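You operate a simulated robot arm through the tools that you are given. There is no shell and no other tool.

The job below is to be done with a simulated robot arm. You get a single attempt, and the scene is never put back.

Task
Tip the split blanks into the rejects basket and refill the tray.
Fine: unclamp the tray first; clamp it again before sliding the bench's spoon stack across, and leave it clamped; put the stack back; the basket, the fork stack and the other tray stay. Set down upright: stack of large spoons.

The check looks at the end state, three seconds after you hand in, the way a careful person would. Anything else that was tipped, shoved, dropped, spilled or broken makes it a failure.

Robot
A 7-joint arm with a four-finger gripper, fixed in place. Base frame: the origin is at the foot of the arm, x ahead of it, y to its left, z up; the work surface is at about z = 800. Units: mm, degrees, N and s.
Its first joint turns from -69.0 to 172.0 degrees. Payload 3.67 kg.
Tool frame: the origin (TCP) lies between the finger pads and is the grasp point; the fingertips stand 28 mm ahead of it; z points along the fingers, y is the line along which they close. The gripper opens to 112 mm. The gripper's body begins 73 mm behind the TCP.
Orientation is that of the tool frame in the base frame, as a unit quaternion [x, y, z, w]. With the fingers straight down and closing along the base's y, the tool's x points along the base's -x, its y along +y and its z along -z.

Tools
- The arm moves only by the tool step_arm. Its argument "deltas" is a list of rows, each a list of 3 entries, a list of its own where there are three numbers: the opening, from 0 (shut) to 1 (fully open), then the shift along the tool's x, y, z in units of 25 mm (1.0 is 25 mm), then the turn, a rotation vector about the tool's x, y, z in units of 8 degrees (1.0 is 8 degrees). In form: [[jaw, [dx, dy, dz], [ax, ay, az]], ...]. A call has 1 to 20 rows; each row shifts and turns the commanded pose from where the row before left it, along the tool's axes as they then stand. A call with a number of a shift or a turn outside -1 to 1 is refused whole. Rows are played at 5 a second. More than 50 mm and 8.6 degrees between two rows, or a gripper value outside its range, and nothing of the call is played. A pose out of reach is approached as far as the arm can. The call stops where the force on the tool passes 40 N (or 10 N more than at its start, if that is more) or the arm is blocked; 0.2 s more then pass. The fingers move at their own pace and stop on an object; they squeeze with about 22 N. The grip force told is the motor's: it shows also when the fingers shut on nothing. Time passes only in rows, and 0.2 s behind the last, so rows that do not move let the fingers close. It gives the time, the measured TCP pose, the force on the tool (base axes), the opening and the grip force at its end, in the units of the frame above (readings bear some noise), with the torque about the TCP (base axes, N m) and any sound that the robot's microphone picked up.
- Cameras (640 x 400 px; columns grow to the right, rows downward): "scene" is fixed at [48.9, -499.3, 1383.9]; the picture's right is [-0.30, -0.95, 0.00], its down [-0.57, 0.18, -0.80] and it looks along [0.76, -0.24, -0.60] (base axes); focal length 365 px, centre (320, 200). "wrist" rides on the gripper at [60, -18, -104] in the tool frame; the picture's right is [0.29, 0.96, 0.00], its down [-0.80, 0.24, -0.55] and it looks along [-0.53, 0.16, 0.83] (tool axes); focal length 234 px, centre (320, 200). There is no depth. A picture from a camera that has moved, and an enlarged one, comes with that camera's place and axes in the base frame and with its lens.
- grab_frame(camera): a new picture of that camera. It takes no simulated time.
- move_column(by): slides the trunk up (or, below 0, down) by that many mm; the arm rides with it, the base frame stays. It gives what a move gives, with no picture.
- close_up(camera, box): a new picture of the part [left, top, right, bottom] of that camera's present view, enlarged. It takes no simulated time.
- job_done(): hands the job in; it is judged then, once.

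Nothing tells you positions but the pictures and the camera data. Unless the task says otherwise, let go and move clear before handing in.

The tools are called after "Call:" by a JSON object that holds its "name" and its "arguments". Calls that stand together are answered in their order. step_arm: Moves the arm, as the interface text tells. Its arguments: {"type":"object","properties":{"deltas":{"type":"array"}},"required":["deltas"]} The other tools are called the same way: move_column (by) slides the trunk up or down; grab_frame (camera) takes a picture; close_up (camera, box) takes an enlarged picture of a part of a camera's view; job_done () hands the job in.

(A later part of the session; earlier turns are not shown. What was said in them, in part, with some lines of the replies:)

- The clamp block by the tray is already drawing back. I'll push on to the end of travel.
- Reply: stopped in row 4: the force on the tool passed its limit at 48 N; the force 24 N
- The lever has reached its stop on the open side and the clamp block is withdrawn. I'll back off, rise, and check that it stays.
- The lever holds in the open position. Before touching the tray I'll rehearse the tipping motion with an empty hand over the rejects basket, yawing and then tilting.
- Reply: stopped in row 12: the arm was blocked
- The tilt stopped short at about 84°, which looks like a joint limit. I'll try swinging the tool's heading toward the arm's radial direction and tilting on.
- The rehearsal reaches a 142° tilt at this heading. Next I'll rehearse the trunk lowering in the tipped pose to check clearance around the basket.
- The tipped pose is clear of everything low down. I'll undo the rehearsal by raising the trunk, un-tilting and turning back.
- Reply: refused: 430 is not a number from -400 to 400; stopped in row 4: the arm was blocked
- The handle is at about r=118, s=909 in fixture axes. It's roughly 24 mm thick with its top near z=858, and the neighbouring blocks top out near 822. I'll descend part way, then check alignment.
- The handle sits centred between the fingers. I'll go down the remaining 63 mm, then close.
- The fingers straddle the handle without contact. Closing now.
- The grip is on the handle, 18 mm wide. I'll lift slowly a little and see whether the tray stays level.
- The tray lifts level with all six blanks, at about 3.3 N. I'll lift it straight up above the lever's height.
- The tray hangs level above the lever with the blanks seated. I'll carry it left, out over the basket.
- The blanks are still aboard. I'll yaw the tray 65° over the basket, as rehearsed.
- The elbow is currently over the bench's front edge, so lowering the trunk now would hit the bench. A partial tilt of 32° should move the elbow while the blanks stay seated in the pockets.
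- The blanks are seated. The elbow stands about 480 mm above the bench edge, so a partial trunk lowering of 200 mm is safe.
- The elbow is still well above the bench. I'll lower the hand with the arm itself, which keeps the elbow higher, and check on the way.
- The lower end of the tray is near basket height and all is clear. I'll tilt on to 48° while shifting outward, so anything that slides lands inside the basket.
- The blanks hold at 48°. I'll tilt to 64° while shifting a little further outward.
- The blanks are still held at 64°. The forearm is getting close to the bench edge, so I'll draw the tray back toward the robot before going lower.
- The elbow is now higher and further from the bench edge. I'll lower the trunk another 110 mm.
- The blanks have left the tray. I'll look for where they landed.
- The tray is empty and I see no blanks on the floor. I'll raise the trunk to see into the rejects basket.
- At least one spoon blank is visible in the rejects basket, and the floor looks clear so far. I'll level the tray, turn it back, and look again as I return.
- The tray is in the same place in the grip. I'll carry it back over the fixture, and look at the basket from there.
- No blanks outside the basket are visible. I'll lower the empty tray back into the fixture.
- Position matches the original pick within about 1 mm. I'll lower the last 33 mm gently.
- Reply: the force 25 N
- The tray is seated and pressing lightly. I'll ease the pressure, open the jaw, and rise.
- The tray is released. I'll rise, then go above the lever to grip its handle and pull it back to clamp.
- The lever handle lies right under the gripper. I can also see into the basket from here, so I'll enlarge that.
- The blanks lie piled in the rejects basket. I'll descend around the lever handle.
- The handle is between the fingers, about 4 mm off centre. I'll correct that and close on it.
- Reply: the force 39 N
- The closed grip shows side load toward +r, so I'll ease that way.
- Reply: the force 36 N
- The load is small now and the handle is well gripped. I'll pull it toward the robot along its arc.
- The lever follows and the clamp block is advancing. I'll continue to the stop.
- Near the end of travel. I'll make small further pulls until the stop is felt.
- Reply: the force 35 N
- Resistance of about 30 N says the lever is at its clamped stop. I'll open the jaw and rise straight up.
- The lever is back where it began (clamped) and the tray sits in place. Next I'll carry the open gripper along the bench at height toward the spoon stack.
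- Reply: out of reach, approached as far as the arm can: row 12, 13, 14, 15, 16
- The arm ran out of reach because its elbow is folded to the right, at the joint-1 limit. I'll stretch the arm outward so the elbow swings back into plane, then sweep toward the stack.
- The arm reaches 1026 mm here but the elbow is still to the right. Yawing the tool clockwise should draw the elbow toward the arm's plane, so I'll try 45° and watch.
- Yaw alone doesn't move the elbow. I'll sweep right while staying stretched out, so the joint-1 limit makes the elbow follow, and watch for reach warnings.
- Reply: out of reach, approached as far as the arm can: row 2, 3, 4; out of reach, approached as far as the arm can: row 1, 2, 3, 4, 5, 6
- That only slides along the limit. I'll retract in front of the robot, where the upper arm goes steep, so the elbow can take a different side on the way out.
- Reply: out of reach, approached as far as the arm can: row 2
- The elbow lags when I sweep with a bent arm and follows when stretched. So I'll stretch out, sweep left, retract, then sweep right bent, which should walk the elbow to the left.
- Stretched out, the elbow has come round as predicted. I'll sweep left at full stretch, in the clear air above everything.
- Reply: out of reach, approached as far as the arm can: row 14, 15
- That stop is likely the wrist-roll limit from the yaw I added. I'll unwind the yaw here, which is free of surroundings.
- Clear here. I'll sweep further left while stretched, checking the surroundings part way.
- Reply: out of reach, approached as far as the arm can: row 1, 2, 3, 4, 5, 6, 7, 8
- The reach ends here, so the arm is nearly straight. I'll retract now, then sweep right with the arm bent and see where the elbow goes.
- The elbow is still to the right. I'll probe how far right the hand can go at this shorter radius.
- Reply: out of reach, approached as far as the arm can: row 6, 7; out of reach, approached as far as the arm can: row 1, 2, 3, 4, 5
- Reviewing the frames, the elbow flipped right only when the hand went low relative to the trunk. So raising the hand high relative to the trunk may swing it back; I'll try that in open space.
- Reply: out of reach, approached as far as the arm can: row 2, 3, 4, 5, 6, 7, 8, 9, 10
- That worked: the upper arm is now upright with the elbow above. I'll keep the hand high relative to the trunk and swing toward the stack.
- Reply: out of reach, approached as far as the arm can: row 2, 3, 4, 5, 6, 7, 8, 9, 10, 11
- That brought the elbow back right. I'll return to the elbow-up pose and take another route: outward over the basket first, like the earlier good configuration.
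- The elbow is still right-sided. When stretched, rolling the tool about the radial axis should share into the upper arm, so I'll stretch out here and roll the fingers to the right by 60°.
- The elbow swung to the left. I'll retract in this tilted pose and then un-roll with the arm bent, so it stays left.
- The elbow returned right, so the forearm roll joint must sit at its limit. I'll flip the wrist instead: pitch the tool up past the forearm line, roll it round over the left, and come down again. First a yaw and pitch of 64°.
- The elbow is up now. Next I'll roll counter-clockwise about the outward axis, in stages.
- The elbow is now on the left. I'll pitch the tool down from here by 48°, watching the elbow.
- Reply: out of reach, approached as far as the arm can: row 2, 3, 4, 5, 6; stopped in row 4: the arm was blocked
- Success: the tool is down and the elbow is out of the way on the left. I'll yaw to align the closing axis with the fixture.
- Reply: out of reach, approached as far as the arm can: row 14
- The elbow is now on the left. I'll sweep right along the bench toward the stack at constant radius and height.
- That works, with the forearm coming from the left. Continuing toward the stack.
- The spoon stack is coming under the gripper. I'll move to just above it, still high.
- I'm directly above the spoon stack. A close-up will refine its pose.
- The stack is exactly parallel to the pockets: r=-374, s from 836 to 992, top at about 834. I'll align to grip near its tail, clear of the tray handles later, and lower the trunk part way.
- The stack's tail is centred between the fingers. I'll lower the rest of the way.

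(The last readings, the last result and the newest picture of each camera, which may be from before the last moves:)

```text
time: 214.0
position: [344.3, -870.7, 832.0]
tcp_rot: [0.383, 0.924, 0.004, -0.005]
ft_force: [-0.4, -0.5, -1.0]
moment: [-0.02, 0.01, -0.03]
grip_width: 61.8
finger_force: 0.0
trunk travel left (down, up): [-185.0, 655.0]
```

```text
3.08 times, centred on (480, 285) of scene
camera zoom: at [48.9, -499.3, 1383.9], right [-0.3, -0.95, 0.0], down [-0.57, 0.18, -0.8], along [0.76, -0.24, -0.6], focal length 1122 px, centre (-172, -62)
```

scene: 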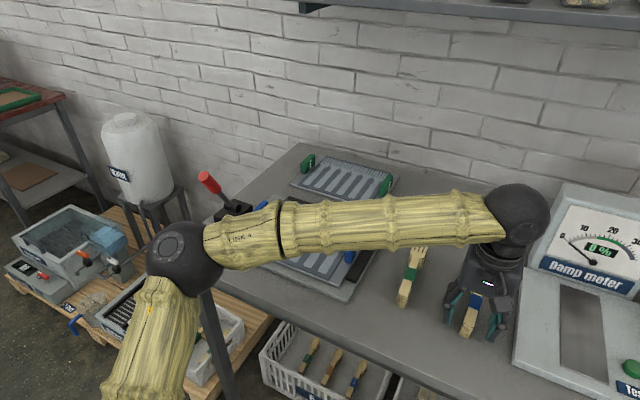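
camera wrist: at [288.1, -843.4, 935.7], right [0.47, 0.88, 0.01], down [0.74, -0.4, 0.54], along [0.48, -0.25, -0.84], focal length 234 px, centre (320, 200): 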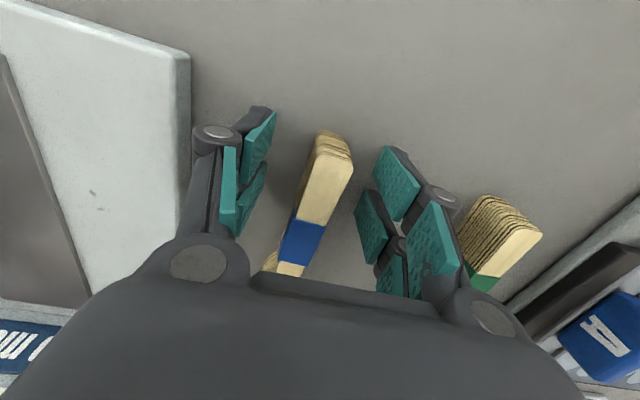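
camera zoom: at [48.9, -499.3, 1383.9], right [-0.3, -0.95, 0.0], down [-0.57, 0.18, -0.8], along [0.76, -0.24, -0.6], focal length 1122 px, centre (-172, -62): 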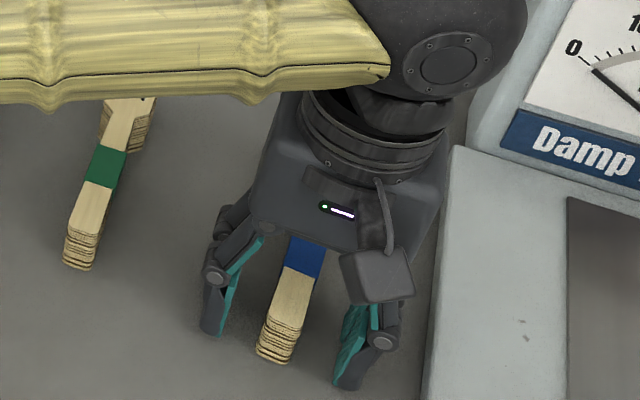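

The fingers straddle the stack with the tips just above the bench. Closing.

Call:
{"name": "step_arm", "arguments": {"deltas": [[0.35, [0, 0, 0], [0, 0, 0]], [0.2, [0, 0, 0], [0, 0, 0]], [0, [0, 0, 0], [0, 0, 0]], [0, [0, 0, 0], [0, 0, 0]]]}}

Call:
{"name": "grab_frame", "arguments": {"camera": "wrist"}}

Call:
{"name": "close_up", "arguments": {"camera": "scene", "box": [420, 220, 540, 350]}}

```text
time: 215.0
position: [342.6, -872.6, 832.0]
tcp_rot: [0.383, 0.924, 0.003, -0.004]
ft_force: [0.5, 0.3, -0.5]
moment: [-0.02, -0.01, 0.01]
grip_width: 16.8
finger_force: 21.7
trunk travel left (down, up): [-185.0, 655.0]
```

```text
taken
camera wrist: at [288.2, -843.4, 935.7], right [0.47, 0.88, 0.01], down [0.74, -0.4, 0.54], along [0.48, -0.25, -0.84], focal length 234 px, centre (320, 200)
```

wrist: 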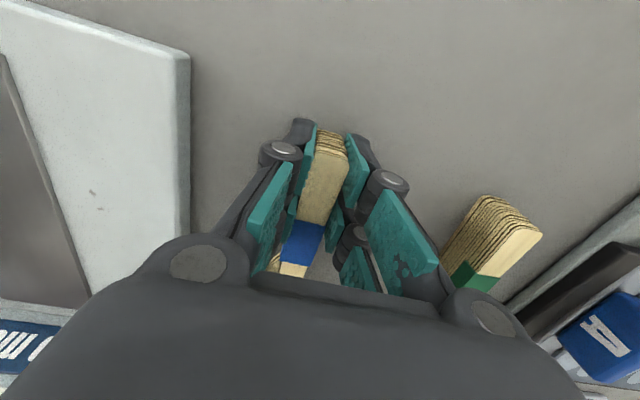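

```text
3.08 times, centred on (480, 285) of scene
camera zoom: at [48.9, -499.3, 1383.9], right [-0.3, -0.95, 0.0], down [-0.57, 0.18, -0.8], along [0.76, -0.24, -0.6], focal length 1122 px, centre (-172, -62)
```

zoom: 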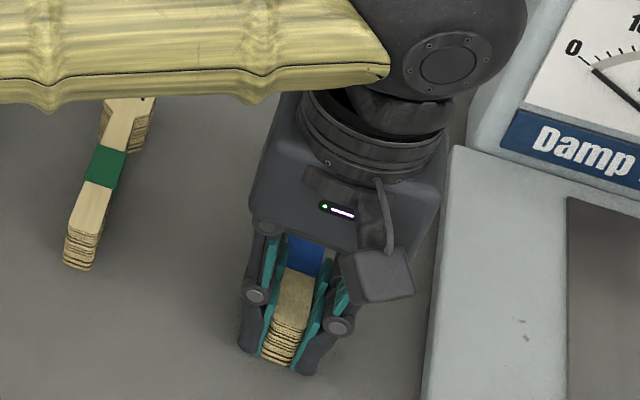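

The stack is gripped (16.8 mm). I'll lift it straight up.

Call:
{"name": "step_arm", "arguments": {"deltas": [[0, [0, 0, -0.2], [0, 0, 0]], [0, [0, 0, -0.4], [0, 0, 0]], [0, [0, 0, -0.6], [0, 0, 0]], [0, [0, 0, -0.7], [0, 0, 0]], [0, [0, 0, -0.7], [0, 0, 0]], [0, [0, 0, -0.6], [0, 0, 0]], [0, [0, 0, -0.5], [0, 0, 0]], [0, [0, 0, -0.3], [0, 0, 0]], [0, [0, 0, 0], [0, 0, 0]]]}}

Call:
{"name": "grab_frame", "arguments": {"camera": "scene"}}

Call:
{"name": "close_up", "arguments": {"camera": "scene", "box": [400, 180, 560, 340]}}

```text
time: 217.0
position: [342.9, -873.9, 931.5]
tcp_rot: [0.383, 0.924, 0.003, -0.004]
ft_force: [0.5, 0.8, -0.3]
moment: [0.04, 0.03, -0.02]
grip_width: 17.2
finger_force: 21.3
trunk travel left (down, up): [-185.0, 655.0]
```

```text
taken
```

scene: 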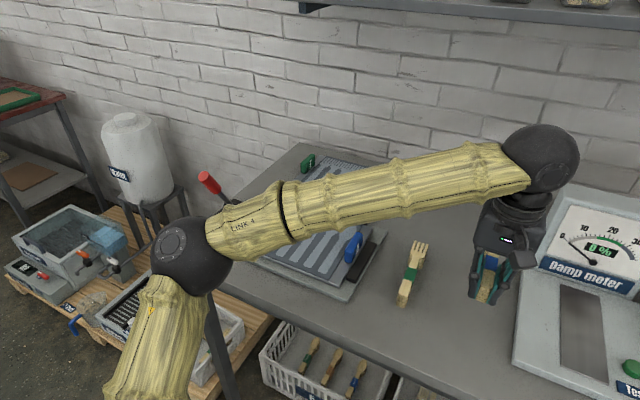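

```text
2.50 times, centred on (480, 260) of scene
camera zoom: at [48.9, -499.3, 1383.9], right [-0.3, -0.95, 0.0], down [-0.57, 0.18, -0.8], along [0.76, -0.24, -0.6], focal length 912 px, centre (-80, 50)
```

zoom: 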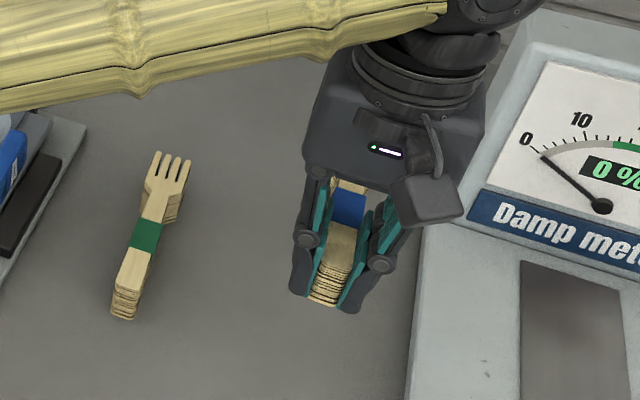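

The stack lifted cleanly and level. I'll carry it left toward the tray's right-hand end, checking the elbow midway.

Call:
{"name": "step_arm", "arguments": {"deltas": [[0, [0, 0.3, 0], [0, 0, 0]], [0, [0, 0.6, 0], [0, 0, 0]], [0, [0, 0.8, 0], [0, 0, 0]], [0, [0, 0.8, 0], [0, 0, 0]], [0, [0, 0.8, 0], [0, 0, 0]], [0, [0, 0.8, 0], [0, 0, 0]], [0, [0, 0.8, 0], [0, 0, 0]], [0, [0, 0.6, 0], [0, 0, 0]], [0, [0, 0, 0], [0, 0, 0]]]}}

Call:
{"name": "grab_frame", "arguments": {"camera": "scene"}}

```text
time: 219.0
position: [440.0, -775.8, 934.0]
tcp_rot: [0.383, 0.924, 0.004, -0.006]
ft_force: [0.8, 0.5, -1.0]
moment: [0.07, 0.02, 0.01]
grip_width: 17.0
finger_force: 22.0
trunk travel left (down, up): [-185.0, 655.0]
```

```text
taken
```

scene: 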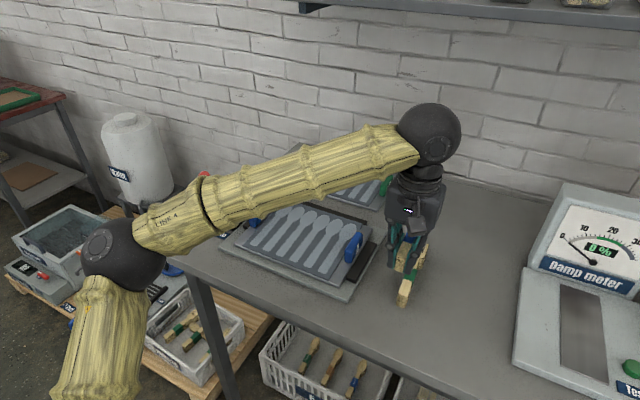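

Call:
{"name": "step_arm", "arguments": {"deltas": [[0, [0.02, 0.4, 0], [0, 0, 0]], [0, [0, 0.7, 0], [0, 0, 0]], [0, [0, 0.8, 0], [0, 0, 0]], [0, [0, 0.8, 0], [0, 0, 0]], [0, [0, 0.8, 0], [0, 0, 0]], [0, [0, 0.8, 0], [0, 0, 0]], [0, [0, 0.7, 0], [0, 0, 0]], [0, [0, 0.5, 0], [0, 0, 0]], [0, [0, 0, 0], [0, 0, 0]]]}}

Call:
{"name": "grab_frame", "arguments": {"camera": "scene"}}

Call:
{"name": "grab_frame", "arguments": {"camera": "wrist"}}

Call:
{"name": "close_up", "arguments": {"camera": "scene", "box": [220, 150, 420, 310]}}

```text
time: 221.0
position: [536.7, -676.1, 933.6]
tcp_rot: [0.383, 0.924, 0.003, -0.005]
ft_force: [0.2, 0.2, 0.5]
moment: [0.03, 0.04, -0.02]
grip_width: 17.2
finger_force: 21.8
trunk travel left (down, up): [-185.0, 655.0]
```

```text
taken
```

scene: 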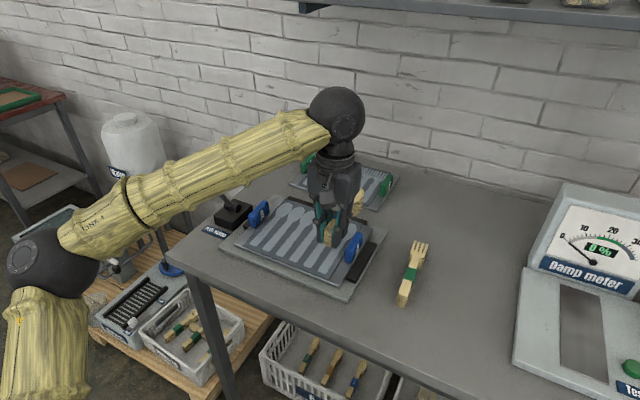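

```text
taken
camera wrist: at [482.5, -648.9, 1037.2], right [0.47, 0.88, 0.01], down [0.74, -0.4, 0.54], along [0.48, -0.25, -0.84], focal length 234 px, centre (320, 200)
```

wrist: 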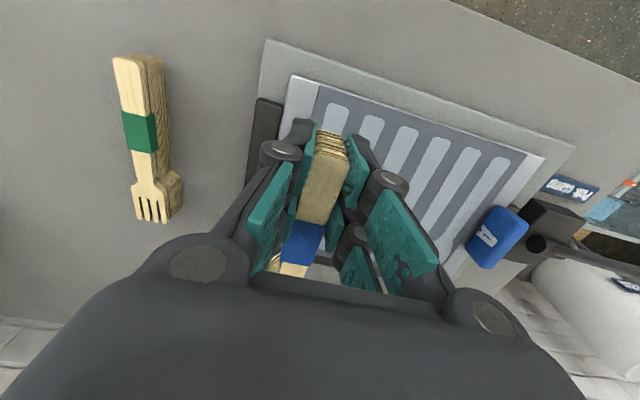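

```text
2.50 times, centred on (320, 230) of scene
camera zoom: at [48.9, -499.3, 1383.9], right [-0.3, -0.95, 0.0], down [-0.57, 0.18, -0.8], along [0.76, -0.24, -0.6], focal length 912 px, centre (320, 125)
```

zoom: 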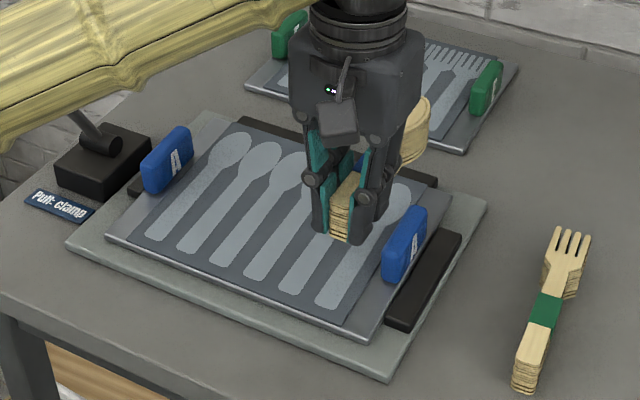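

The stack is over the first pocket, clear of the blue handle. I'll lower it to just above the tray, then feel for contact.

Call:
{"name": "step_arm", "arguments": {"deltas": [[0, [0, 0.06, 0.5], [0, 0, 0]], [0, [0, 0, 0.8], [0, 0, 0]], [0, [0, 0, 0.8], [0, 0, 0]], [0, [0, 0, 0.5], [0, 0, 0]], [0, [0, 0, 0.3], [0, 0, 0]], [0, [0, 0, 0], [0, 0, 0]]]}}

Call:
{"name": "close_up", "arguments": {"camera": "scene", "box": [220, 150, 420, 310]}}

Call:
{"name": "grab_frame", "arguments": {"camera": "wrist"}}

```text
time: 221.9
position: [538.9, -675.9, 887.2]
tcp_rot: [0.381, 0.924, -0.002, 0.001]
ft_force: [-2.7, 2.6, 19.1]
moment: [-0.48, 0.0, -0.06]
grip_width: 17.0
finger_force: 21.8
trunk travel left (down, up): [-185.0, 655.0]
stopped in row 4: the force on the tool passed its limit at 54 N (the readings are from after the stop); the commanded pose is now the measured one
```

```text
2.50 times, centred on (320, 230) of scene
camera zoom: at [48.9, -499.3, 1383.9], right [-0.3, -0.95, 0.0], down [-0.57, 0.18, -0.8], along [0.76, -0.24, -0.6], focal length 912 px, centre (320, 125)
```

zoom: 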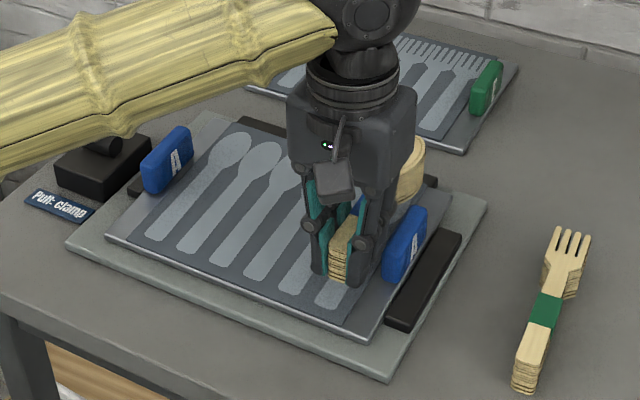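

```text
taken
camera wrist: at [482.1, -646.7, 991.1], right [0.47, 0.88, 0.0], down [0.73, -0.39, 0.56], along [0.49, -0.26, -0.83], focal length 234 px, centre (320, 200)
```

wrist: 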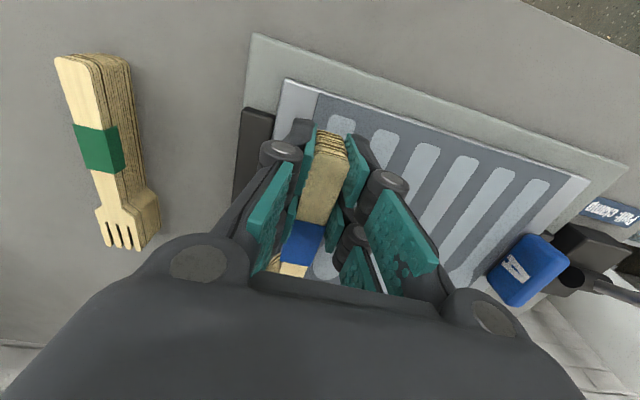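

A finger tip touched the front end of the blue handle (the moment puts the contact there). I'll lift, shift 13 mm inward, and check.

Call:
{"name": "step_arm", "arguments": {"deltas": [[0, [0, 0, -0.6], [0, 0, 0]], [0, [0.04, 0.26, 0], [0, 0, 0]], [0, [0, 0.26, 0], [0, 0, 0]], [0, [0, 0, 0], [0, 0, 0]]]}}

Call:
{"name": "grab_frame", "arguments": {"camera": "wrist"}}

Call:
{"name": "close_up", "arguments": {"camera": "scene", "box": [280, 190, 400, 300]}}

```text
time: 222.9
position: [546.9, -668.2, 899.3]
tcp_rot: [0.381, 0.925, 0.0, -0.001]
ft_force: [0.4, 0.7, -0.7]
moment: [0.04, 0.02, -0.02]
grip_width: 16.9
finger_force: 22.2
trunk travel left (down, up): [-185.0, 655.0]
```

```text
taken
camera wrist: at [491.2, -638.8, 1002.8], right [0.47, 0.88, 0.0], down [0.74, -0.39, 0.55], along [0.49, -0.26, -0.83], focal length 234 px, centre (320, 200)
```

wrist: 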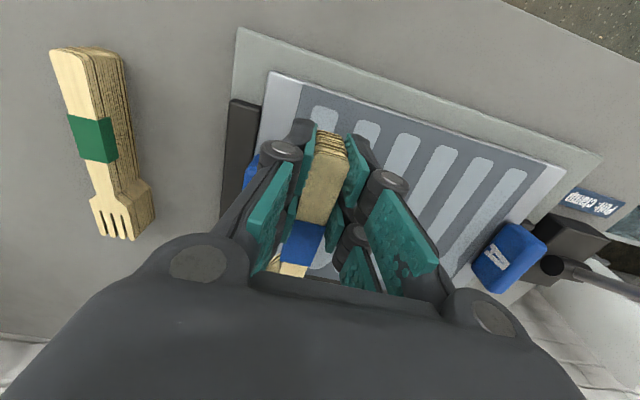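

```text
3.64 times, centred on (340, 245) of scene
camera zoom: at [48.9, -499.3, 1383.9], right [-0.3, -0.95, 0.0], down [-0.57, 0.18, -0.8], along [0.76, -0.24, -0.6], focal length 1326 px, centre (247, 36)
```

zoom: 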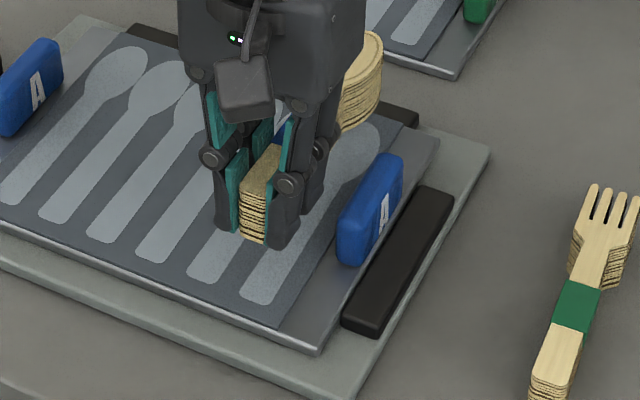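

Pockets run from about r=-90 to r=+78. At the present position the finger should pass inside the handle, so I'll lower gently.

Call:
{"name": "step_arm", "arguments": {"deltas": [[0, [0, 0.04, 0.4], [0, 0, 0]], [0, [0, 0, 0.4], [0, 0, 0]], [0, [0, 0, 0.3], [0, 0, 0]], [0, [0, 0, 0.2], [0, 0, 0]], [0, [0, 0, 0.2], [0, 0, 0]], [0, [0, 0, 0], [0, 0, 0]]]}}

Call:
{"name": "close_up", "arguments": {"camera": "scene", "box": [280, 190, 400, 300]}}

```text
time: 224.3
position: [547.4, -666.8, 863.0]
tcp_rot: [0.381, 0.925, -0.002, -0.001]
ft_force: [0.6, 0.3, 4.5]
moment: [-0.48, -0.53, 0.02]
grip_width: 17.2
finger_force: 21.8
trunk travel left (down, up): [-185.0, 655.0]
```

```text
3.64 times, centred on (340, 245) of scene
camera zoom: at [48.9, -499.3, 1383.9], right [-0.3, -0.95, 0.0], down [-0.57, 0.18, -0.8], along [0.76, -0.24, -0.6], focal length 1326 px, centre (247, 36)
```

zoom: 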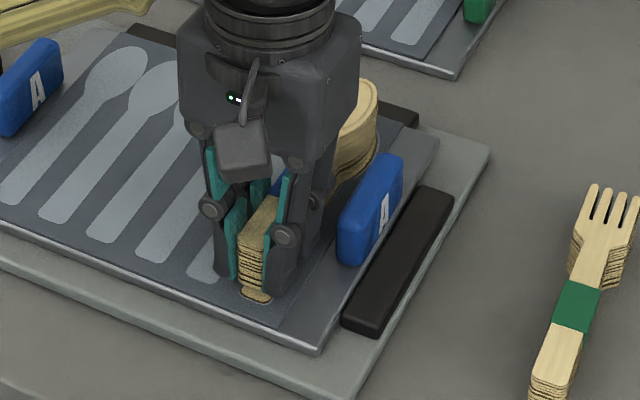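

A fresh blank has already dropped into the first pocket, so contact height is right. I'll slide slowly left across the tray.

Call:
{"name": "step_arm", "arguments": {"deltas": [[0, [0, -0.12, 0], [0, 0, 0]], [0, [0, 0.12, 0], [0, 0, 0]], [0, [0, 0.3, 0], [0, 0, 0]], [0, [0, 0.3, 0], [0, 0, 0]], [0, [0, 0.3, 0], [0, 0, 0]], [0, [0, 0.3, 0], [0, 0, 0]], [0, [0, 0.3, 0], [0, 0, 0]], [0, [0, 0, 0], [0, 0, 0]]]}}

Call:
{"name": "close_up", "arguments": {"camera": "scene", "box": [240, 180, 380, 300]}}

```text
time: 226.1
position: [573.2, -641.5, 860.0]
tcp_rot: [0.381, 0.925, -0.001, 0.0]
ft_force: [-1.6, -0.5, 5.5]
moment: [-0.52, -0.46, -0.23]
grip_width: 17.1
finger_force: 21.9
trunk travel left (down, up): [-185.0, 655.0]
```

```text
3.33 times, centred on (310, 240) of scene
camera zoom: at [48.9, -499.3, 1383.9], right [-0.3, -0.95, 0.0], down [-0.57, 0.18, -0.8], along [0.76, -0.24, -0.6], focal length 1216 px, centre (353, 67)
```

zoom: 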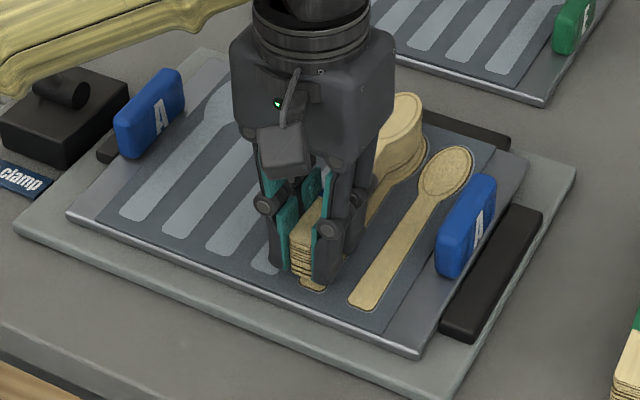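

It works: pocket one is filled with a whole blank and the second is going in. Continuing the slide.

Call:
{"name": "step_arm", "arguments": {"deltas": [[0, [0, 0.3, -0.03], [0, 0, 0]], [0, [0, 0.3, 0], [0, 0, 0]], [0, [0, 0.3, 0], [0, 0, 0]], [0, [0, 0.3, 0], [0, 0, 0]], [0, [0, 0.3, 0], [0, 0, 0]], [0, [0, 0.3, 0], [0, 0, 0]], [0, [0, 0.3, 0], [0, 0, 0]], [0, [0, 0.3, 0], [0, 0, 0]], [0, [0, 0, 0], [0, 0, 0]]]}}

Call:
{"name": "close_up", "arguments": {"camera": "scene", "box": [240, 180, 380, 300]}}

Call:
{"name": "grab_frame", "arguments": {"camera": "wrist"}}

```text
time: 228.1
position: [615.7, -598.7, 863.3]
tcp_rot: [0.381, 0.925, 0.0, -0.001]
ft_force: [-0.2, 0.1, -0.1]
moment: [0.03, 0.02, -0.05]
grip_width: 17.1
finger_force: 21.8
trunk travel left (down, up): [-185.0, 655.0]
```

```text
3.33 times, centred on (310, 240) of scene
camera zoom: at [48.9, -499.3, 1383.9], right [-0.3, -0.95, 0.0], down [-0.57, 0.18, -0.8], along [0.76, -0.24, -0.6], focal length 1216 px, centre (353, 67)
```

zoom: 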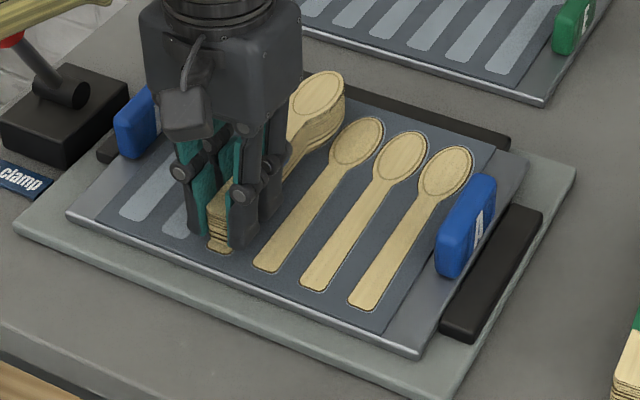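

```text
taken
camera wrist: at [560.9, -568.6, 966.3], right [0.47, 0.88, 0.0], down [0.74, -0.39, 0.55], along [0.49, -0.26, -0.83], focal length 234 px, centre (320, 200)
```

wrist: 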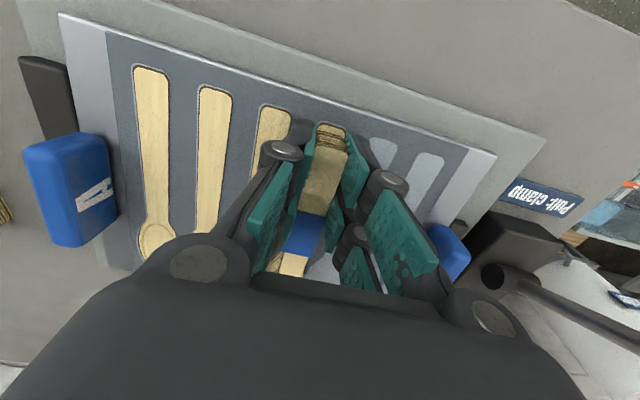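

Three are filled and the fourth is under the stack. I'll slide on to the last pocket.

Call:
{"name": "step_arm", "arguments": {"deltas": [[0, [0, 0.29, 0.03], [0, 0, 0]], [0, [0, 0.29, 0], [0, 0, 0]], [0, [0, 0.29, 0], [0, 0, 0]], [0, [0, 0.29, 0], [0, 0, 0]], [0, [0, 0.29, 0], [0, 0, 0]], [0, [0, 0.29, 0], [0, 0, 0]], [0, [0, 0.29, 0], [0, 0, 0]], [0, [0, 0.29, 0], [0, 0, 0]], [0, [0, 0.29, 0], [0, 0, 0]], [0, [0, 0.29, 0], [0, 0, 0]], [0, [0, 0, 0], [0, 0, 0]]]}}

Call:
{"name": "close_up", "arguments": {"camera": "scene", "box": [200, 160, 380, 300]}}

Call:
{"name": "grab_frame", "arguments": {"camera": "wrist"}}

Call:
{"name": "grab_frame", "arguments": {"camera": "scene"}}

```text
time: 230.5
position: [669.6, -546.3, 860.1]
tcp_rot: [0.381, 0.924, -0.001, 0.0]
ft_force: [0.2, -0.2, 1.7]
moment: [-0.16, -0.13, -0.04]
grip_width: 17.1
finger_force: 21.9
trunk travel left (down, up): [-185.0, 655.0]
```

```text
2.86 times, centred on (290, 230) of scene
camera zoom: at [48.9, -499.3, 1383.9], right [-0.3, -0.95, 0.0], down [-0.57, 0.18, -0.8], along [0.76, -0.24, -0.6], focal length 1042 px, centre (406, 114)
```

zoom: 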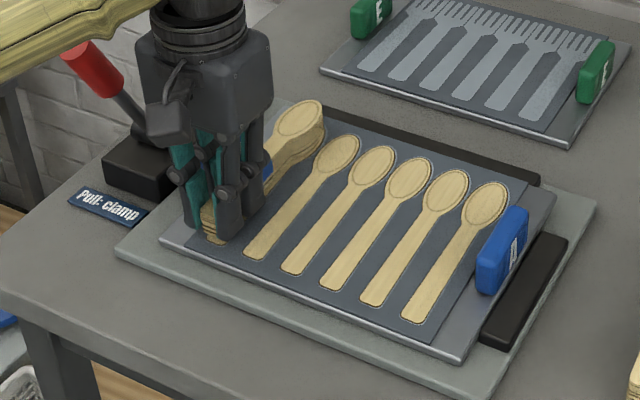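

```text
taken
camera wrist: at [612.5, -517.0, 964.6], right [0.47, 0.88, 0.0], down [0.74, -0.39, 0.55], along [0.49, -0.26, -0.83], focal length 234 px, centre (320, 200)
```

wrist: 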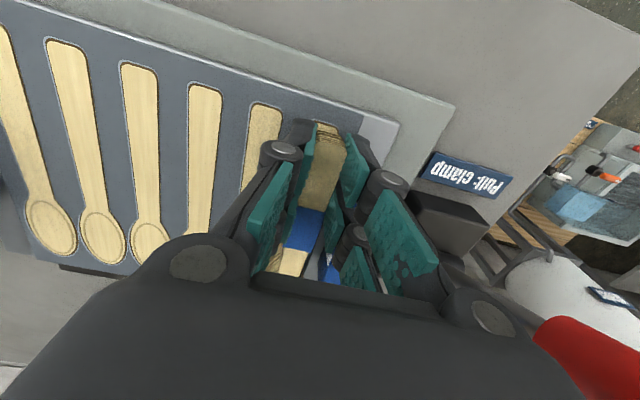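

```text
taken
```

scene: 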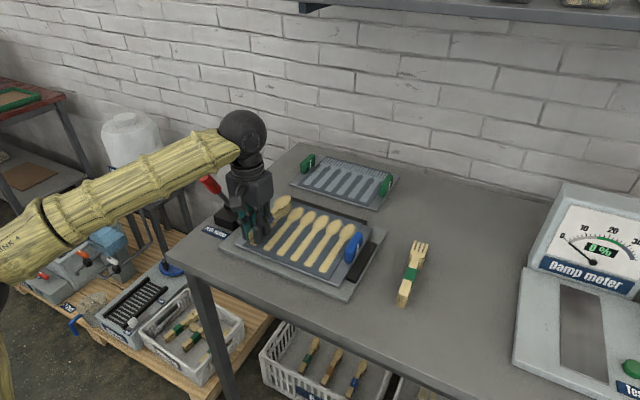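

Five are visible and the sixth is under the stack. I'll lift straight up and check.

Call:
{"name": "step_arm", "arguments": {"deltas": [[0, [0, 0, -0.3], [0, 0, 0]], [0, [0, 0, -0.5], [0, 0, 0]], [0, [0, 0, -0.7], [0, 0, 0]], [0, [0, 0, -0.8], [0, 0, 0]], [0, [0, 0, -0.5], [0, 0, 0]], [0, [0, 0, -0.2], [0, 0, 0]], [0, [0, 0, 0], [0, 0, 0]]]}}

Call:
{"name": "close_up", "arguments": {"camera": "scene", "box": [200, 150, 380, 300]}}

Call:
{"name": "grab_frame", "arguments": {"camera": "wrist"}}

```text
time: 232.1
position: [666.4, -545.7, 937.5]
tcp_rot: [0.38, 0.925, -0.001, -0.001]
ft_force: [0.3, 0.6, 0.5]
moment: [0.0, 0.01, 0.01]
grip_width: 17.1
finger_force: 22.5
trunk travel left (down, up): [-185.0, 655.0]
```

```text
2.67 times, centred on (290, 225) of scene
camera zoom: at [48.9, -499.3, 1383.9], right [-0.3, -0.95, 0.0], down [-0.57, 0.18, -0.8], along [0.76, -0.24, -0.6], focal length 972 px, centre (400, 133)
```

zoom: 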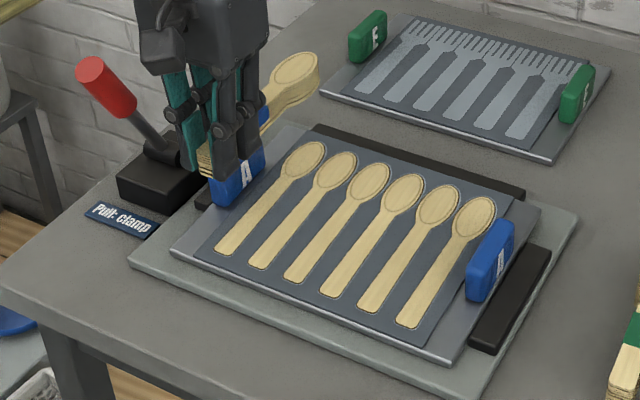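

```text
taken
camera wrist: at [611.1, -516.7, 1039.6], right [0.47, 0.88, 0.0], down [0.74, -0.39, 0.55], along [0.49, -0.26, -0.83], focal length 234 px, centre (320, 200)
```

wrist: 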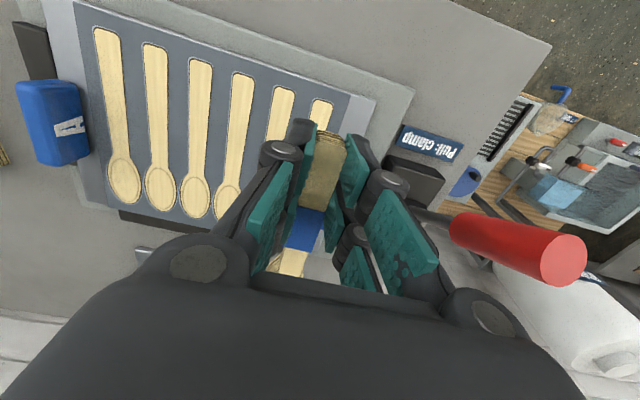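

All six pockets hold whole blanks. I'll check how the stack now sits in the grip before putting it back.

Call:
{"name": "close_up", "arguments": {"camera": "scene", "box": [240, 150, 330, 220]}}

Call:
{"name": "close_up", "arguments": {"camera": "wrist", "box": [260, 110, 380, 290]}}

```text
5.71 times, centred on (285, 185) of scene
camera zoom: at [48.9, -499.3, 1383.9], right [-0.3, -0.95, 0.0], down [-0.57, 0.18, -0.8], along [0.76, -0.24, -0.6], focal length 2084 px, centre (520, 286)
```

zoom: 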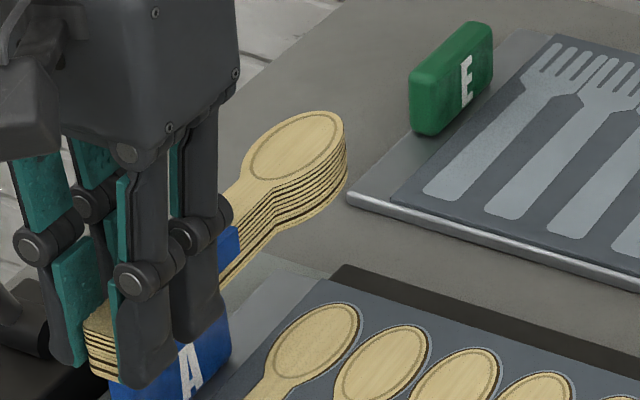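

```text
2.22 times, centred on (320, 200) of wrist
camera zoom: at [611.1, -516.7, 1039.6], right [0.47, 0.88, 0.0], down [0.74, -0.39, 0.55], along [0.49, -0.26, -0.83], focal length 520 px, centre (320, 200)
```

zoom: 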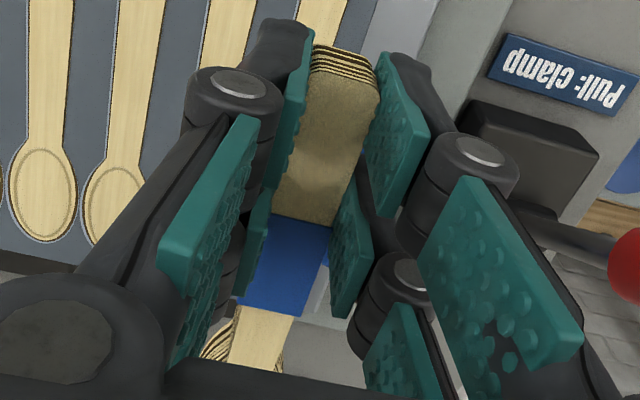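

The bottom of the stack still sits where it was in the grip. I'll carry the stack back over the tray and fork stack toward its original spot.

Call:
{"name": "step_arm", "arguments": {"deltas": [[0, [-0.1, -0.4, 0], [0, 0, 0]], [0, [0, -0.7, 0], [0, 0, 0]], [0, [0, -0.9, 0], [0, 0, 0]], [0, [0, -0.9, 0], [0, 0, 0]], [0, [0, -0.9, 0], [0, 0, 0]], [0, [0, -0.9, 0], [0, 0, 0]], [0, [0, -0.9, 0], [0, 0, 0]], [0, [0, -0.9, 0], [0, 0, 0]], [0, [0, -0.9, 0], [0, 0, 0]], [0, [0, -0.9, 0], [0, 0, 0]], [0, [0, -0.9, 0], [0, 0, 0]], [0, [0, -0.7, 0], [0, 0, 0]], [0, [0, 0, 0], [0, 0, 0]]]}}

Call:
{"name": "grab_frame", "arguments": {"camera": "scene"}}

```text
time: 234.9
position: [494.5, -723.1, 935.9]
tcp_rot: [0.381, 0.925, 0.0, 0.0]
ft_force: [0.3, -0.5, 0.2]
moment: [0.02, 0.0, 0.0]
grip_width: 16.9
finger_force: 21.9
trunk travel left (down, up): [-185.0, 655.0]
```

```text
taken
```

scene: 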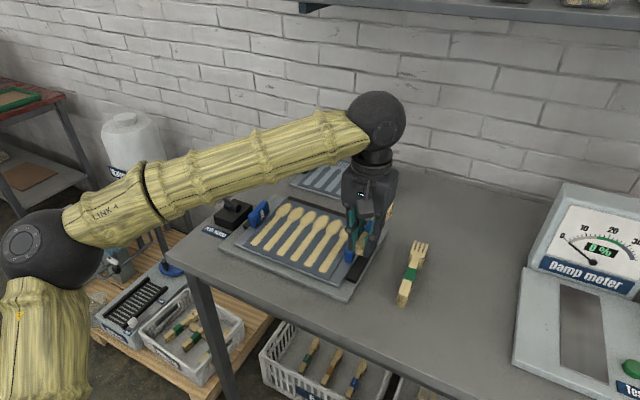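

Call:
{"name": "step_arm", "arguments": {"deltas": [[0, [0.064, -0.4, 0], [0, 0, 0]], [0, [0, -0.8, 0], [0, 0, 0]], [0, [0, -0.8, 0], [0, 0, 0]], [0, [0, -0.8, 0], [0, 0, 0]], [0, [0, -0.8, 0], [0, 0, 0]], [0, [0, -0.8, 0], [0, 0, 0]], [0, [0, -0.8, 0], [0, 0, 0]], [0, [0, -0.8, 0], [0, 0, 0]], [0, [0, -0.8, 0], [0, 0, 0]], [0, [0, -0.8, 0], [0, 0, 0]], [0, [0, -0.6, 0], [0, 0, 0]], [0, [0, -0.27, 0], [0, 0, 0]], [0, [0, 0, 0], [0, 0, 0]]]}}

Call:
{"name": "grab_frame", "arguments": {"camera": "scene"}}

Call:
{"name": "grab_frame", "arguments": {"camera": "wrist"}}

```text
time: 237.7
position: [342.9, -874.9, 936.4]
tcp_rot: [0.381, 0.925, -0.001, -0.001]
ft_force: [0.8, -1.0, -0.8]
moment: [0.02, 0.01, 0.01]
grip_width: 17.0
finger_force: 21.5
trunk travel left (down, up): [-185.0, 655.0]
```

```text
taken
```

scene: 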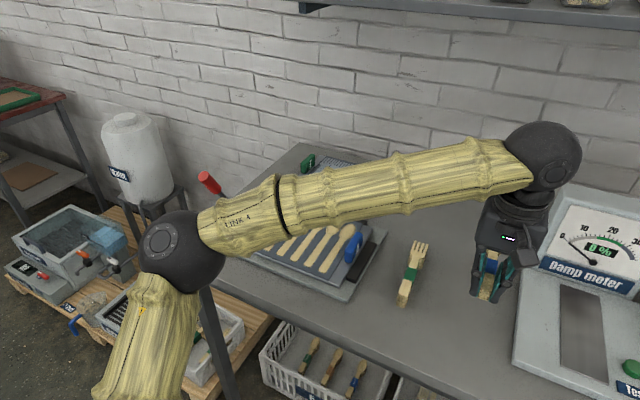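

```text
taken
camera wrist: at [287.7, -845.7, 1039.8], right [0.47, 0.88, 0.0], down [0.74, -0.39, 0.55], along [0.49, -0.26, -0.83], focal length 234 px, centre (320, 200)
```

wrist: 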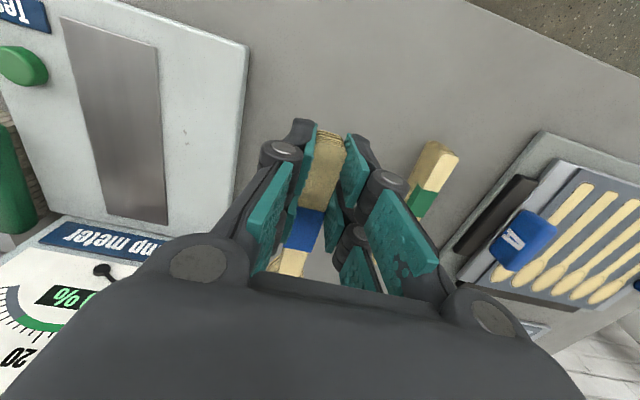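

Above the original spot. I'll lower it toward the bench, leaving a few millimetres.

Call:
{"name": "step_arm", "arguments": {"deltas": [[0, [0.05, 0.09, 0.4], [0, 0, 0]], [0, [0, 0, 0.7], [0, 0, 0]], [0, [0, 0, 0.8], [0, 0, 0]], [0, [0, 0, 0.8], [0, 0, 0]], [0, [0, 0, 0.6], [0, 0, 0]], [0, [0, 0, 0.3], [0, 0, 0]], [0, [0, 0, 0.2], [0, 0, 0]], [0, [0, 0, 0], [0, 0, 0]]]}}

Call:
{"name": "close_up", "arguments": {"camera": "scene", "box": [420, 220, 540, 350]}}

```text
time: 239.5
position: [345.6, -870.5, 841.1]
tcp_rot: [0.38, 0.925, 0.0, -0.001]
ft_force: [-1.6, -0.8, 0.2]
moment: [0.01, 0.01, 0.02]
grip_width: 17.1
finger_force: 22.2
trunk travel left (down, up): [-185.0, 655.0]
```

```text
3.08 times, centred on (480, 285) of scene
camera zoom: at [48.9, -499.3, 1383.9], right [-0.3, -0.95, 0.0], down [-0.57, 0.18, -0.8], along [0.76, -0.24, -0.6], focal length 1122 px, centre (-172, -62)
```

zoom: 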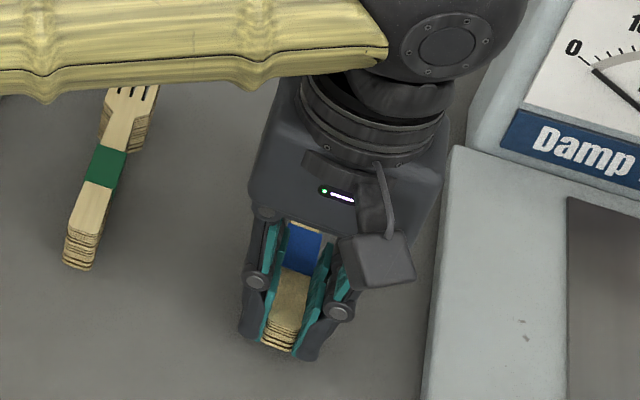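

Call:
{"name": "step_arm", "arguments": {"deltas": [[0, [0, 0, 0.12], [0, 0, 0]], [0, [0, 0, 0.1], [0, 0, 0]], [0, [0, 0, 0.06], [0, 0, 0]], [0, [0, 0, 0], [0, 0, 0]]]}}

```text
time: 240.5
position: [344.6, -869.9, 834.7]
tcp_rot: [0.382, 0.924, -0.001, -0.001]
ft_force: [-0.2, -0.9, -0.3]
moment: [0.04, 0.04, -0.01]
grip_width: 16.8
finger_force: 21.8
trunk travel left (down, up): [-185.0, 655.0]
```

Call:
{"name": "step_arm", "arguments": {"deltas": [[0, [0, 0, 0.06], [0, 0, 0]], [0, [0, 0, 0.05], [0, 0, 0]], [0, [0, 0, 0], [0, 0, 0]]]}}

Call:
{"name": "close_up", "arguments": {"camera": "scene", "box": [440, 260, 510, 340]}}

```text
time: 241.3
position: [345.1, -871.0, 830.6]
tcp_rot: [0.381, 0.925, -0.001, 0.0]
ft_force: [-0.3, 0.4, -1.2]
moment: [0.01, 0.02, -0.05]
grip_width: 17.1
finger_force: 22.3
trunk travel left (down, up): [-185.0, 655.0]
```

```text
5.00 times, centred on (475, 300) of scene
camera zoom: at [48.9, -499.3, 1383.9], right [-0.3, -0.95, 0.0], down [-0.57, 0.18, -0.8], along [0.76, -0.24, -0.6], focal length 1823 px, centre (-455, -300)
```

zoom: 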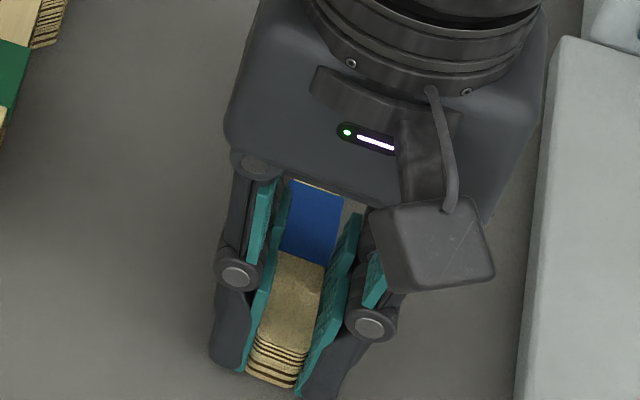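

Call:
{"name": "step_arm", "arguments": {"deltas": [[0, [0, 0, 0.05], [0, 0, 0]], [0, [0, 0, 0], [0, 0, 0]]]}}

Call:
{"name": "grab_frame", "arguments": {"camera": "wrist"}}

```text
time: 241.9
position: [346.2, -871.1, 830.9]
tcp_rot: [0.381, 0.925, -0.001, 0.0]
ft_force: [0.0, -2.9, 8.1]
moment: [0.03, 0.12, 0.06]
grip_width: 17.1
finger_force: 21.8
trunk travel left (down, up): [-185.0, 655.0]
```

```text
taken
camera wrist: at [289.5, -841.9, 935.1], right [0.47, 0.88, 0.0], down [0.74, -0.39, 0.55], along [0.49, -0.26, -0.83], focal length 234 px, centre (320, 200)
```

wrist: 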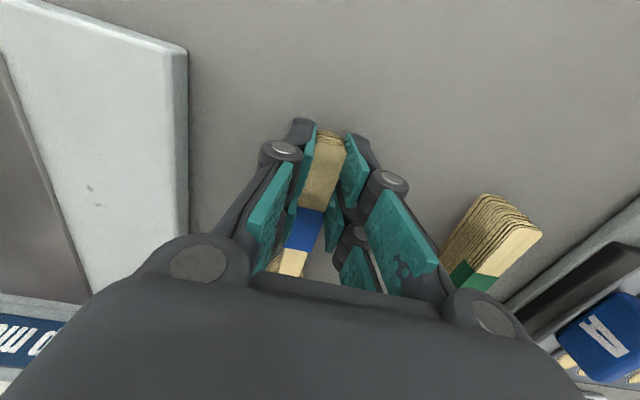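

The stack is down on the bench (8 N contact). I'll ease off, open the jaw gently, and check that it stands.

Call:
{"name": "step_arm", "arguments": {"deltas": [[0, [0, 0, -0.04], [0, 0, 0]], [0.2, [0, 0, 0], [0, 0, 0]], [0.35, [0, 0, 0], [0, 0, 0]], [0.5, [0, 0, 0], [0, 0, 0]], [0.5, [0, 0, 0], [0, 0, 0]]]}}

Call:
{"name": "close_up", "arguments": {"camera": "scene", "box": [420, 220, 540, 350]}}

Call:
{"name": "grab_frame", "arguments": {"camera": "wrist"}}

```text
time: 243.1
position: [345.4, -873.0, 832.7]
tcp_rot: [0.381, 0.925, -0.001, -0.001]
ft_force: [0.4, 0.4, 0.2]
moment: [-0.01, 0.04, 0.01]
grip_width: 55.9
finger_force: 0.0
trunk travel left (down, up): [-185.0, 655.0]
```

```text
3.08 times, centred on (480, 285) of scene
camera zoom: at [48.9, -499.3, 1383.9], right [-0.3, -0.95, 0.0], down [-0.57, 0.18, -0.8], along [0.76, -0.24, -0.6], focal length 1122 px, centre (-172, -62)
```

zoom: 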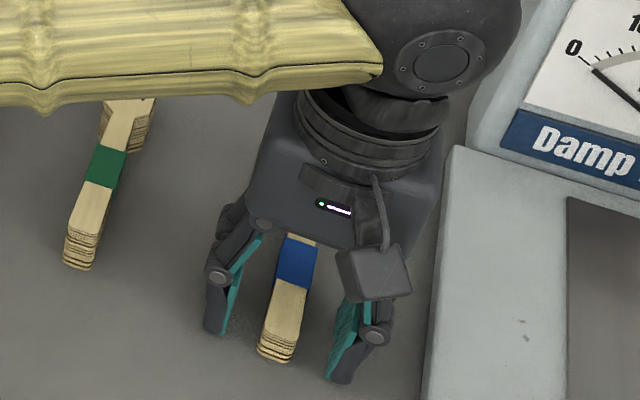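

```text
taken
camera wrist: at [289.8, -842.6, 936.0], right [0.47, 0.88, 0.0], down [0.74, -0.39, 0.55], along [0.49, -0.26, -0.83], focal length 234 px, centre (320, 200)
```

wrist: 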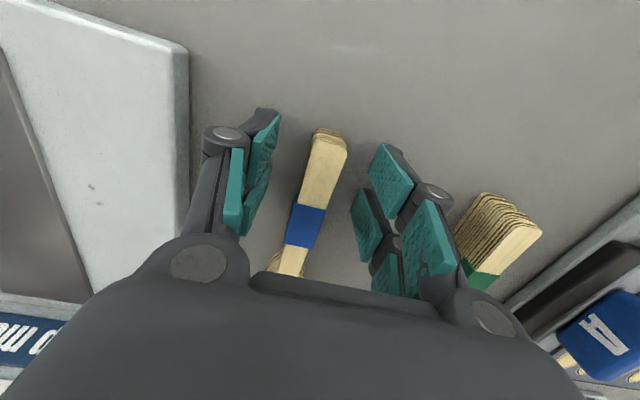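

The stack stands upright on its spot. I'll rise straight up with the trunk.

Call:
{"name": "move_column", "arguments": {"by": 265}}

Call:
{"name": "grab_frame", "arguments": {"camera": "scene"}}

Call:
{"name": "grab_frame", "arguments": {"camera": "wrist"}}

Call:
{"name": "close_up", "arguments": {"camera": "scene", "box": [380, 220, 540, 350]}}

```text
time: 245.8
position: [344.8, -872.4, 1097.3]
tcp_rot: [0.381, 0.924, 0.0, -0.001]
ft_force: [0.0, 0.7, 0.1]
moment: [0.0, 0.02, -0.03]
grip_width: 55.7
finger_force: 0.0
trunk travel left (down, up): [-450.0, 390.0]
```

```text
taken
```

scene: 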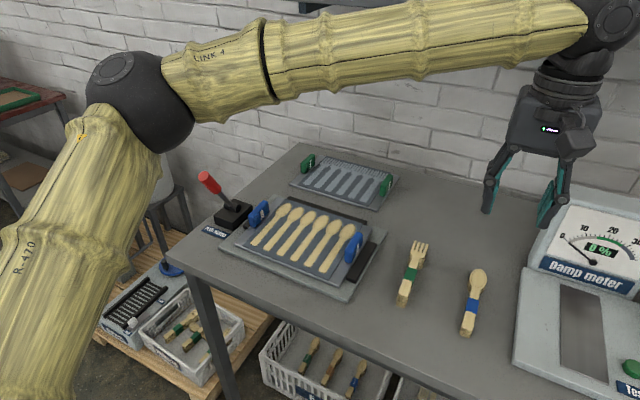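

```text
taken
camera wrist: at [289.9, -842.9, 1200.8], right [0.47, 0.88, 0.0], down [0.74, -0.39, 0.55], along [0.49, -0.26, -0.83], focal length 234 px, centre (320, 200)
```

wrist: 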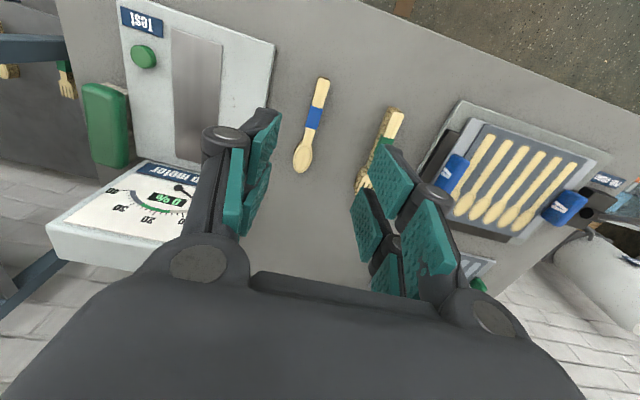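

```text
3.08 times, centred on (460, 285) of scene
camera zoom: at [48.9, -499.3, 1383.9], right [-0.3, -0.95, 0.0], down [-0.57, 0.18, -0.8], along [0.76, -0.24, -0.6], focal length 1122 px, centre (-111, -62)
```

zoom: 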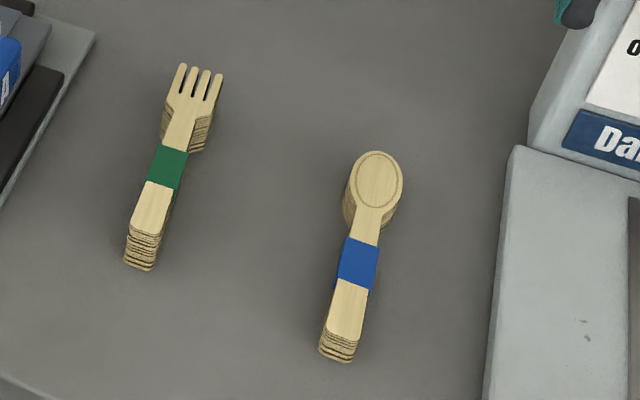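

The stack is back, upright, beside the untouched fork stack. Final checks: lever and clamp, tray, rejects basket and meter.

Call:
{"name": "close_up", "arguments": {"camera": "scene", "box": [190, 150, 400, 310]}}

Call:
{"name": "close_up", "arguments": {"camera": "scene", "box": [80, 240, 280, 400]}}

Call:
{"name": "close_up", "arguments": {"camera": "scene", "box": [250, 300, 450, 400]}}

Call:
{"name": "close_up", "arguments": {"camera": "wrist", "box": [400, 90, 640, 270]}}

```text
2.50 times, centred on (295, 230) of scene
camera zoom: at [48.9, -499.3, 1383.9], right [-0.3, -0.95, 0.0], down [-0.57, 0.18, -0.8], along [0.76, -0.24, -0.6], focal length 912 px, centre (382, 125)
```

zoom: 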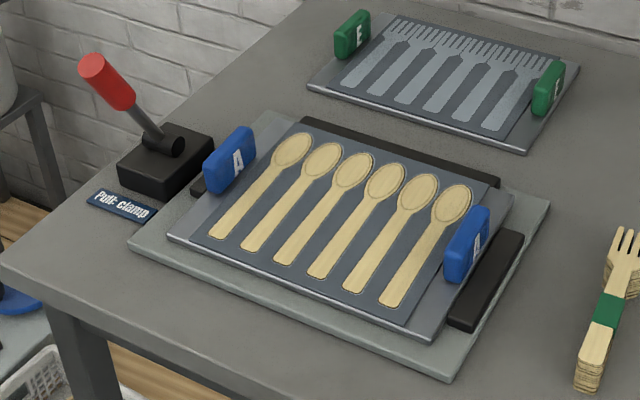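

```text
2.50 times, centred on (180, 320) of scene
camera zoom: at [48.9, -499.3, 1383.9], right [-0.3, -0.95, 0.0], down [-0.57, 0.18, -0.8], along [0.76, -0.24, -0.6], focal length 912 px, centre (670, -100)
```

zoom: 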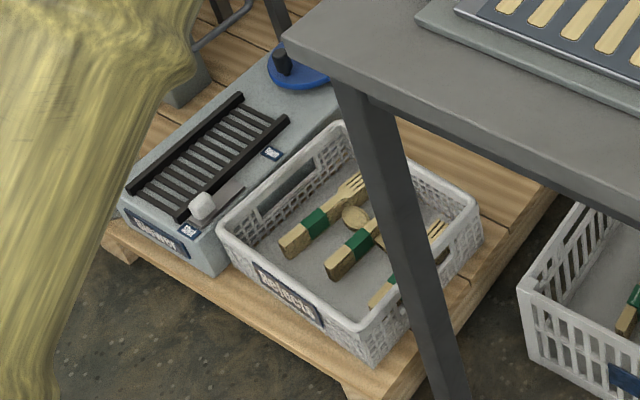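

```text
3.20 times, centred on (350, 350) of scene
camera zoom: at [48.9, -499.3, 1383.9], right [-0.3, -0.95, 0.0], down [-0.57, 0.18, -0.8], along [0.76, -0.24, -0.6], focal length 1167 px, centre (224, -280)
```

zoom: 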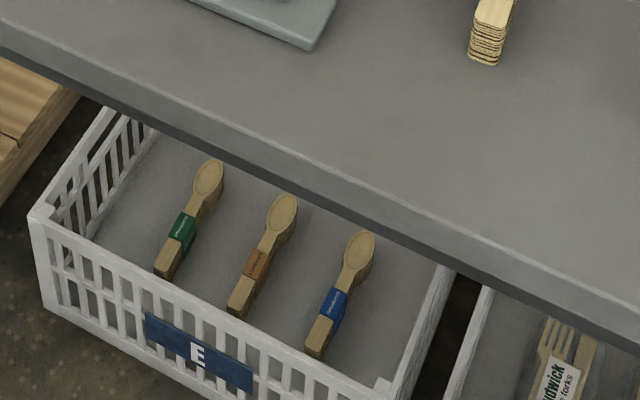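

```text
2.22 times, centred on (520, 180) of wrist
camera zoom: at [289.9, -842.9, 1200.8], right [0.47, 0.88, 0.0], down [0.74, -0.39, 0.55], along [0.49, -0.26, -0.83], focal length 520 px, centre (-124, 244)
```

zoom: 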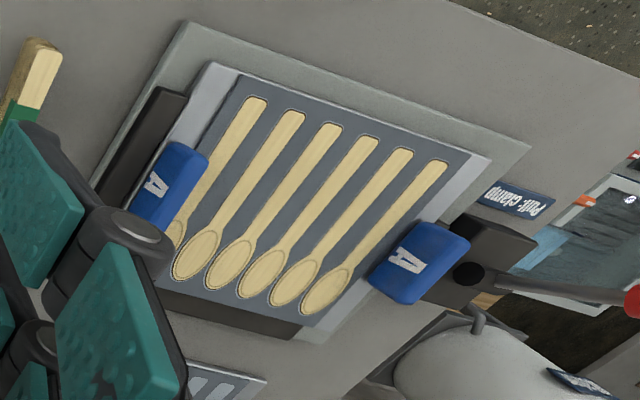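

The lever is pulled (clamped) and the tray is seated with six whole blanks. The split ones are in the rejects basket, and the stack is back and upright. The fork stack, other tray and basket are where they were, and the gripper is clear, so I'm handing in.

Call:
{"name": "job_done", "arguments": {}}

```text
The job is handed in.
```

I've handed in the job: the split blanks are in the rejects basket and the tray is refilled with six whole ones. There's no check result back yet.

- **Tray:** I unclamped it, tipped it, seated it back in the fixture and clamped it again before sliding the stack. It is still clamped.
- **Rejects basket:** I can see spoon blanks lying among the fork stacks, but I couldn't count all six because they lie piled together. I saw none on the floor or the bench.
- **Spoon stack:** It is back upright within about 3 mm of its original spot. It looks turned about 4° from how it first stood.
- **Everything else:** The basket, the fork stack and the other tray look unmoved in the last pictures. One fingertip pressed on a tray handle as I first lowered the stack (54 N), and I saw no shift from it.

Repositioning the arm to reach the stack took many extra moves, which were clear of the bench items.
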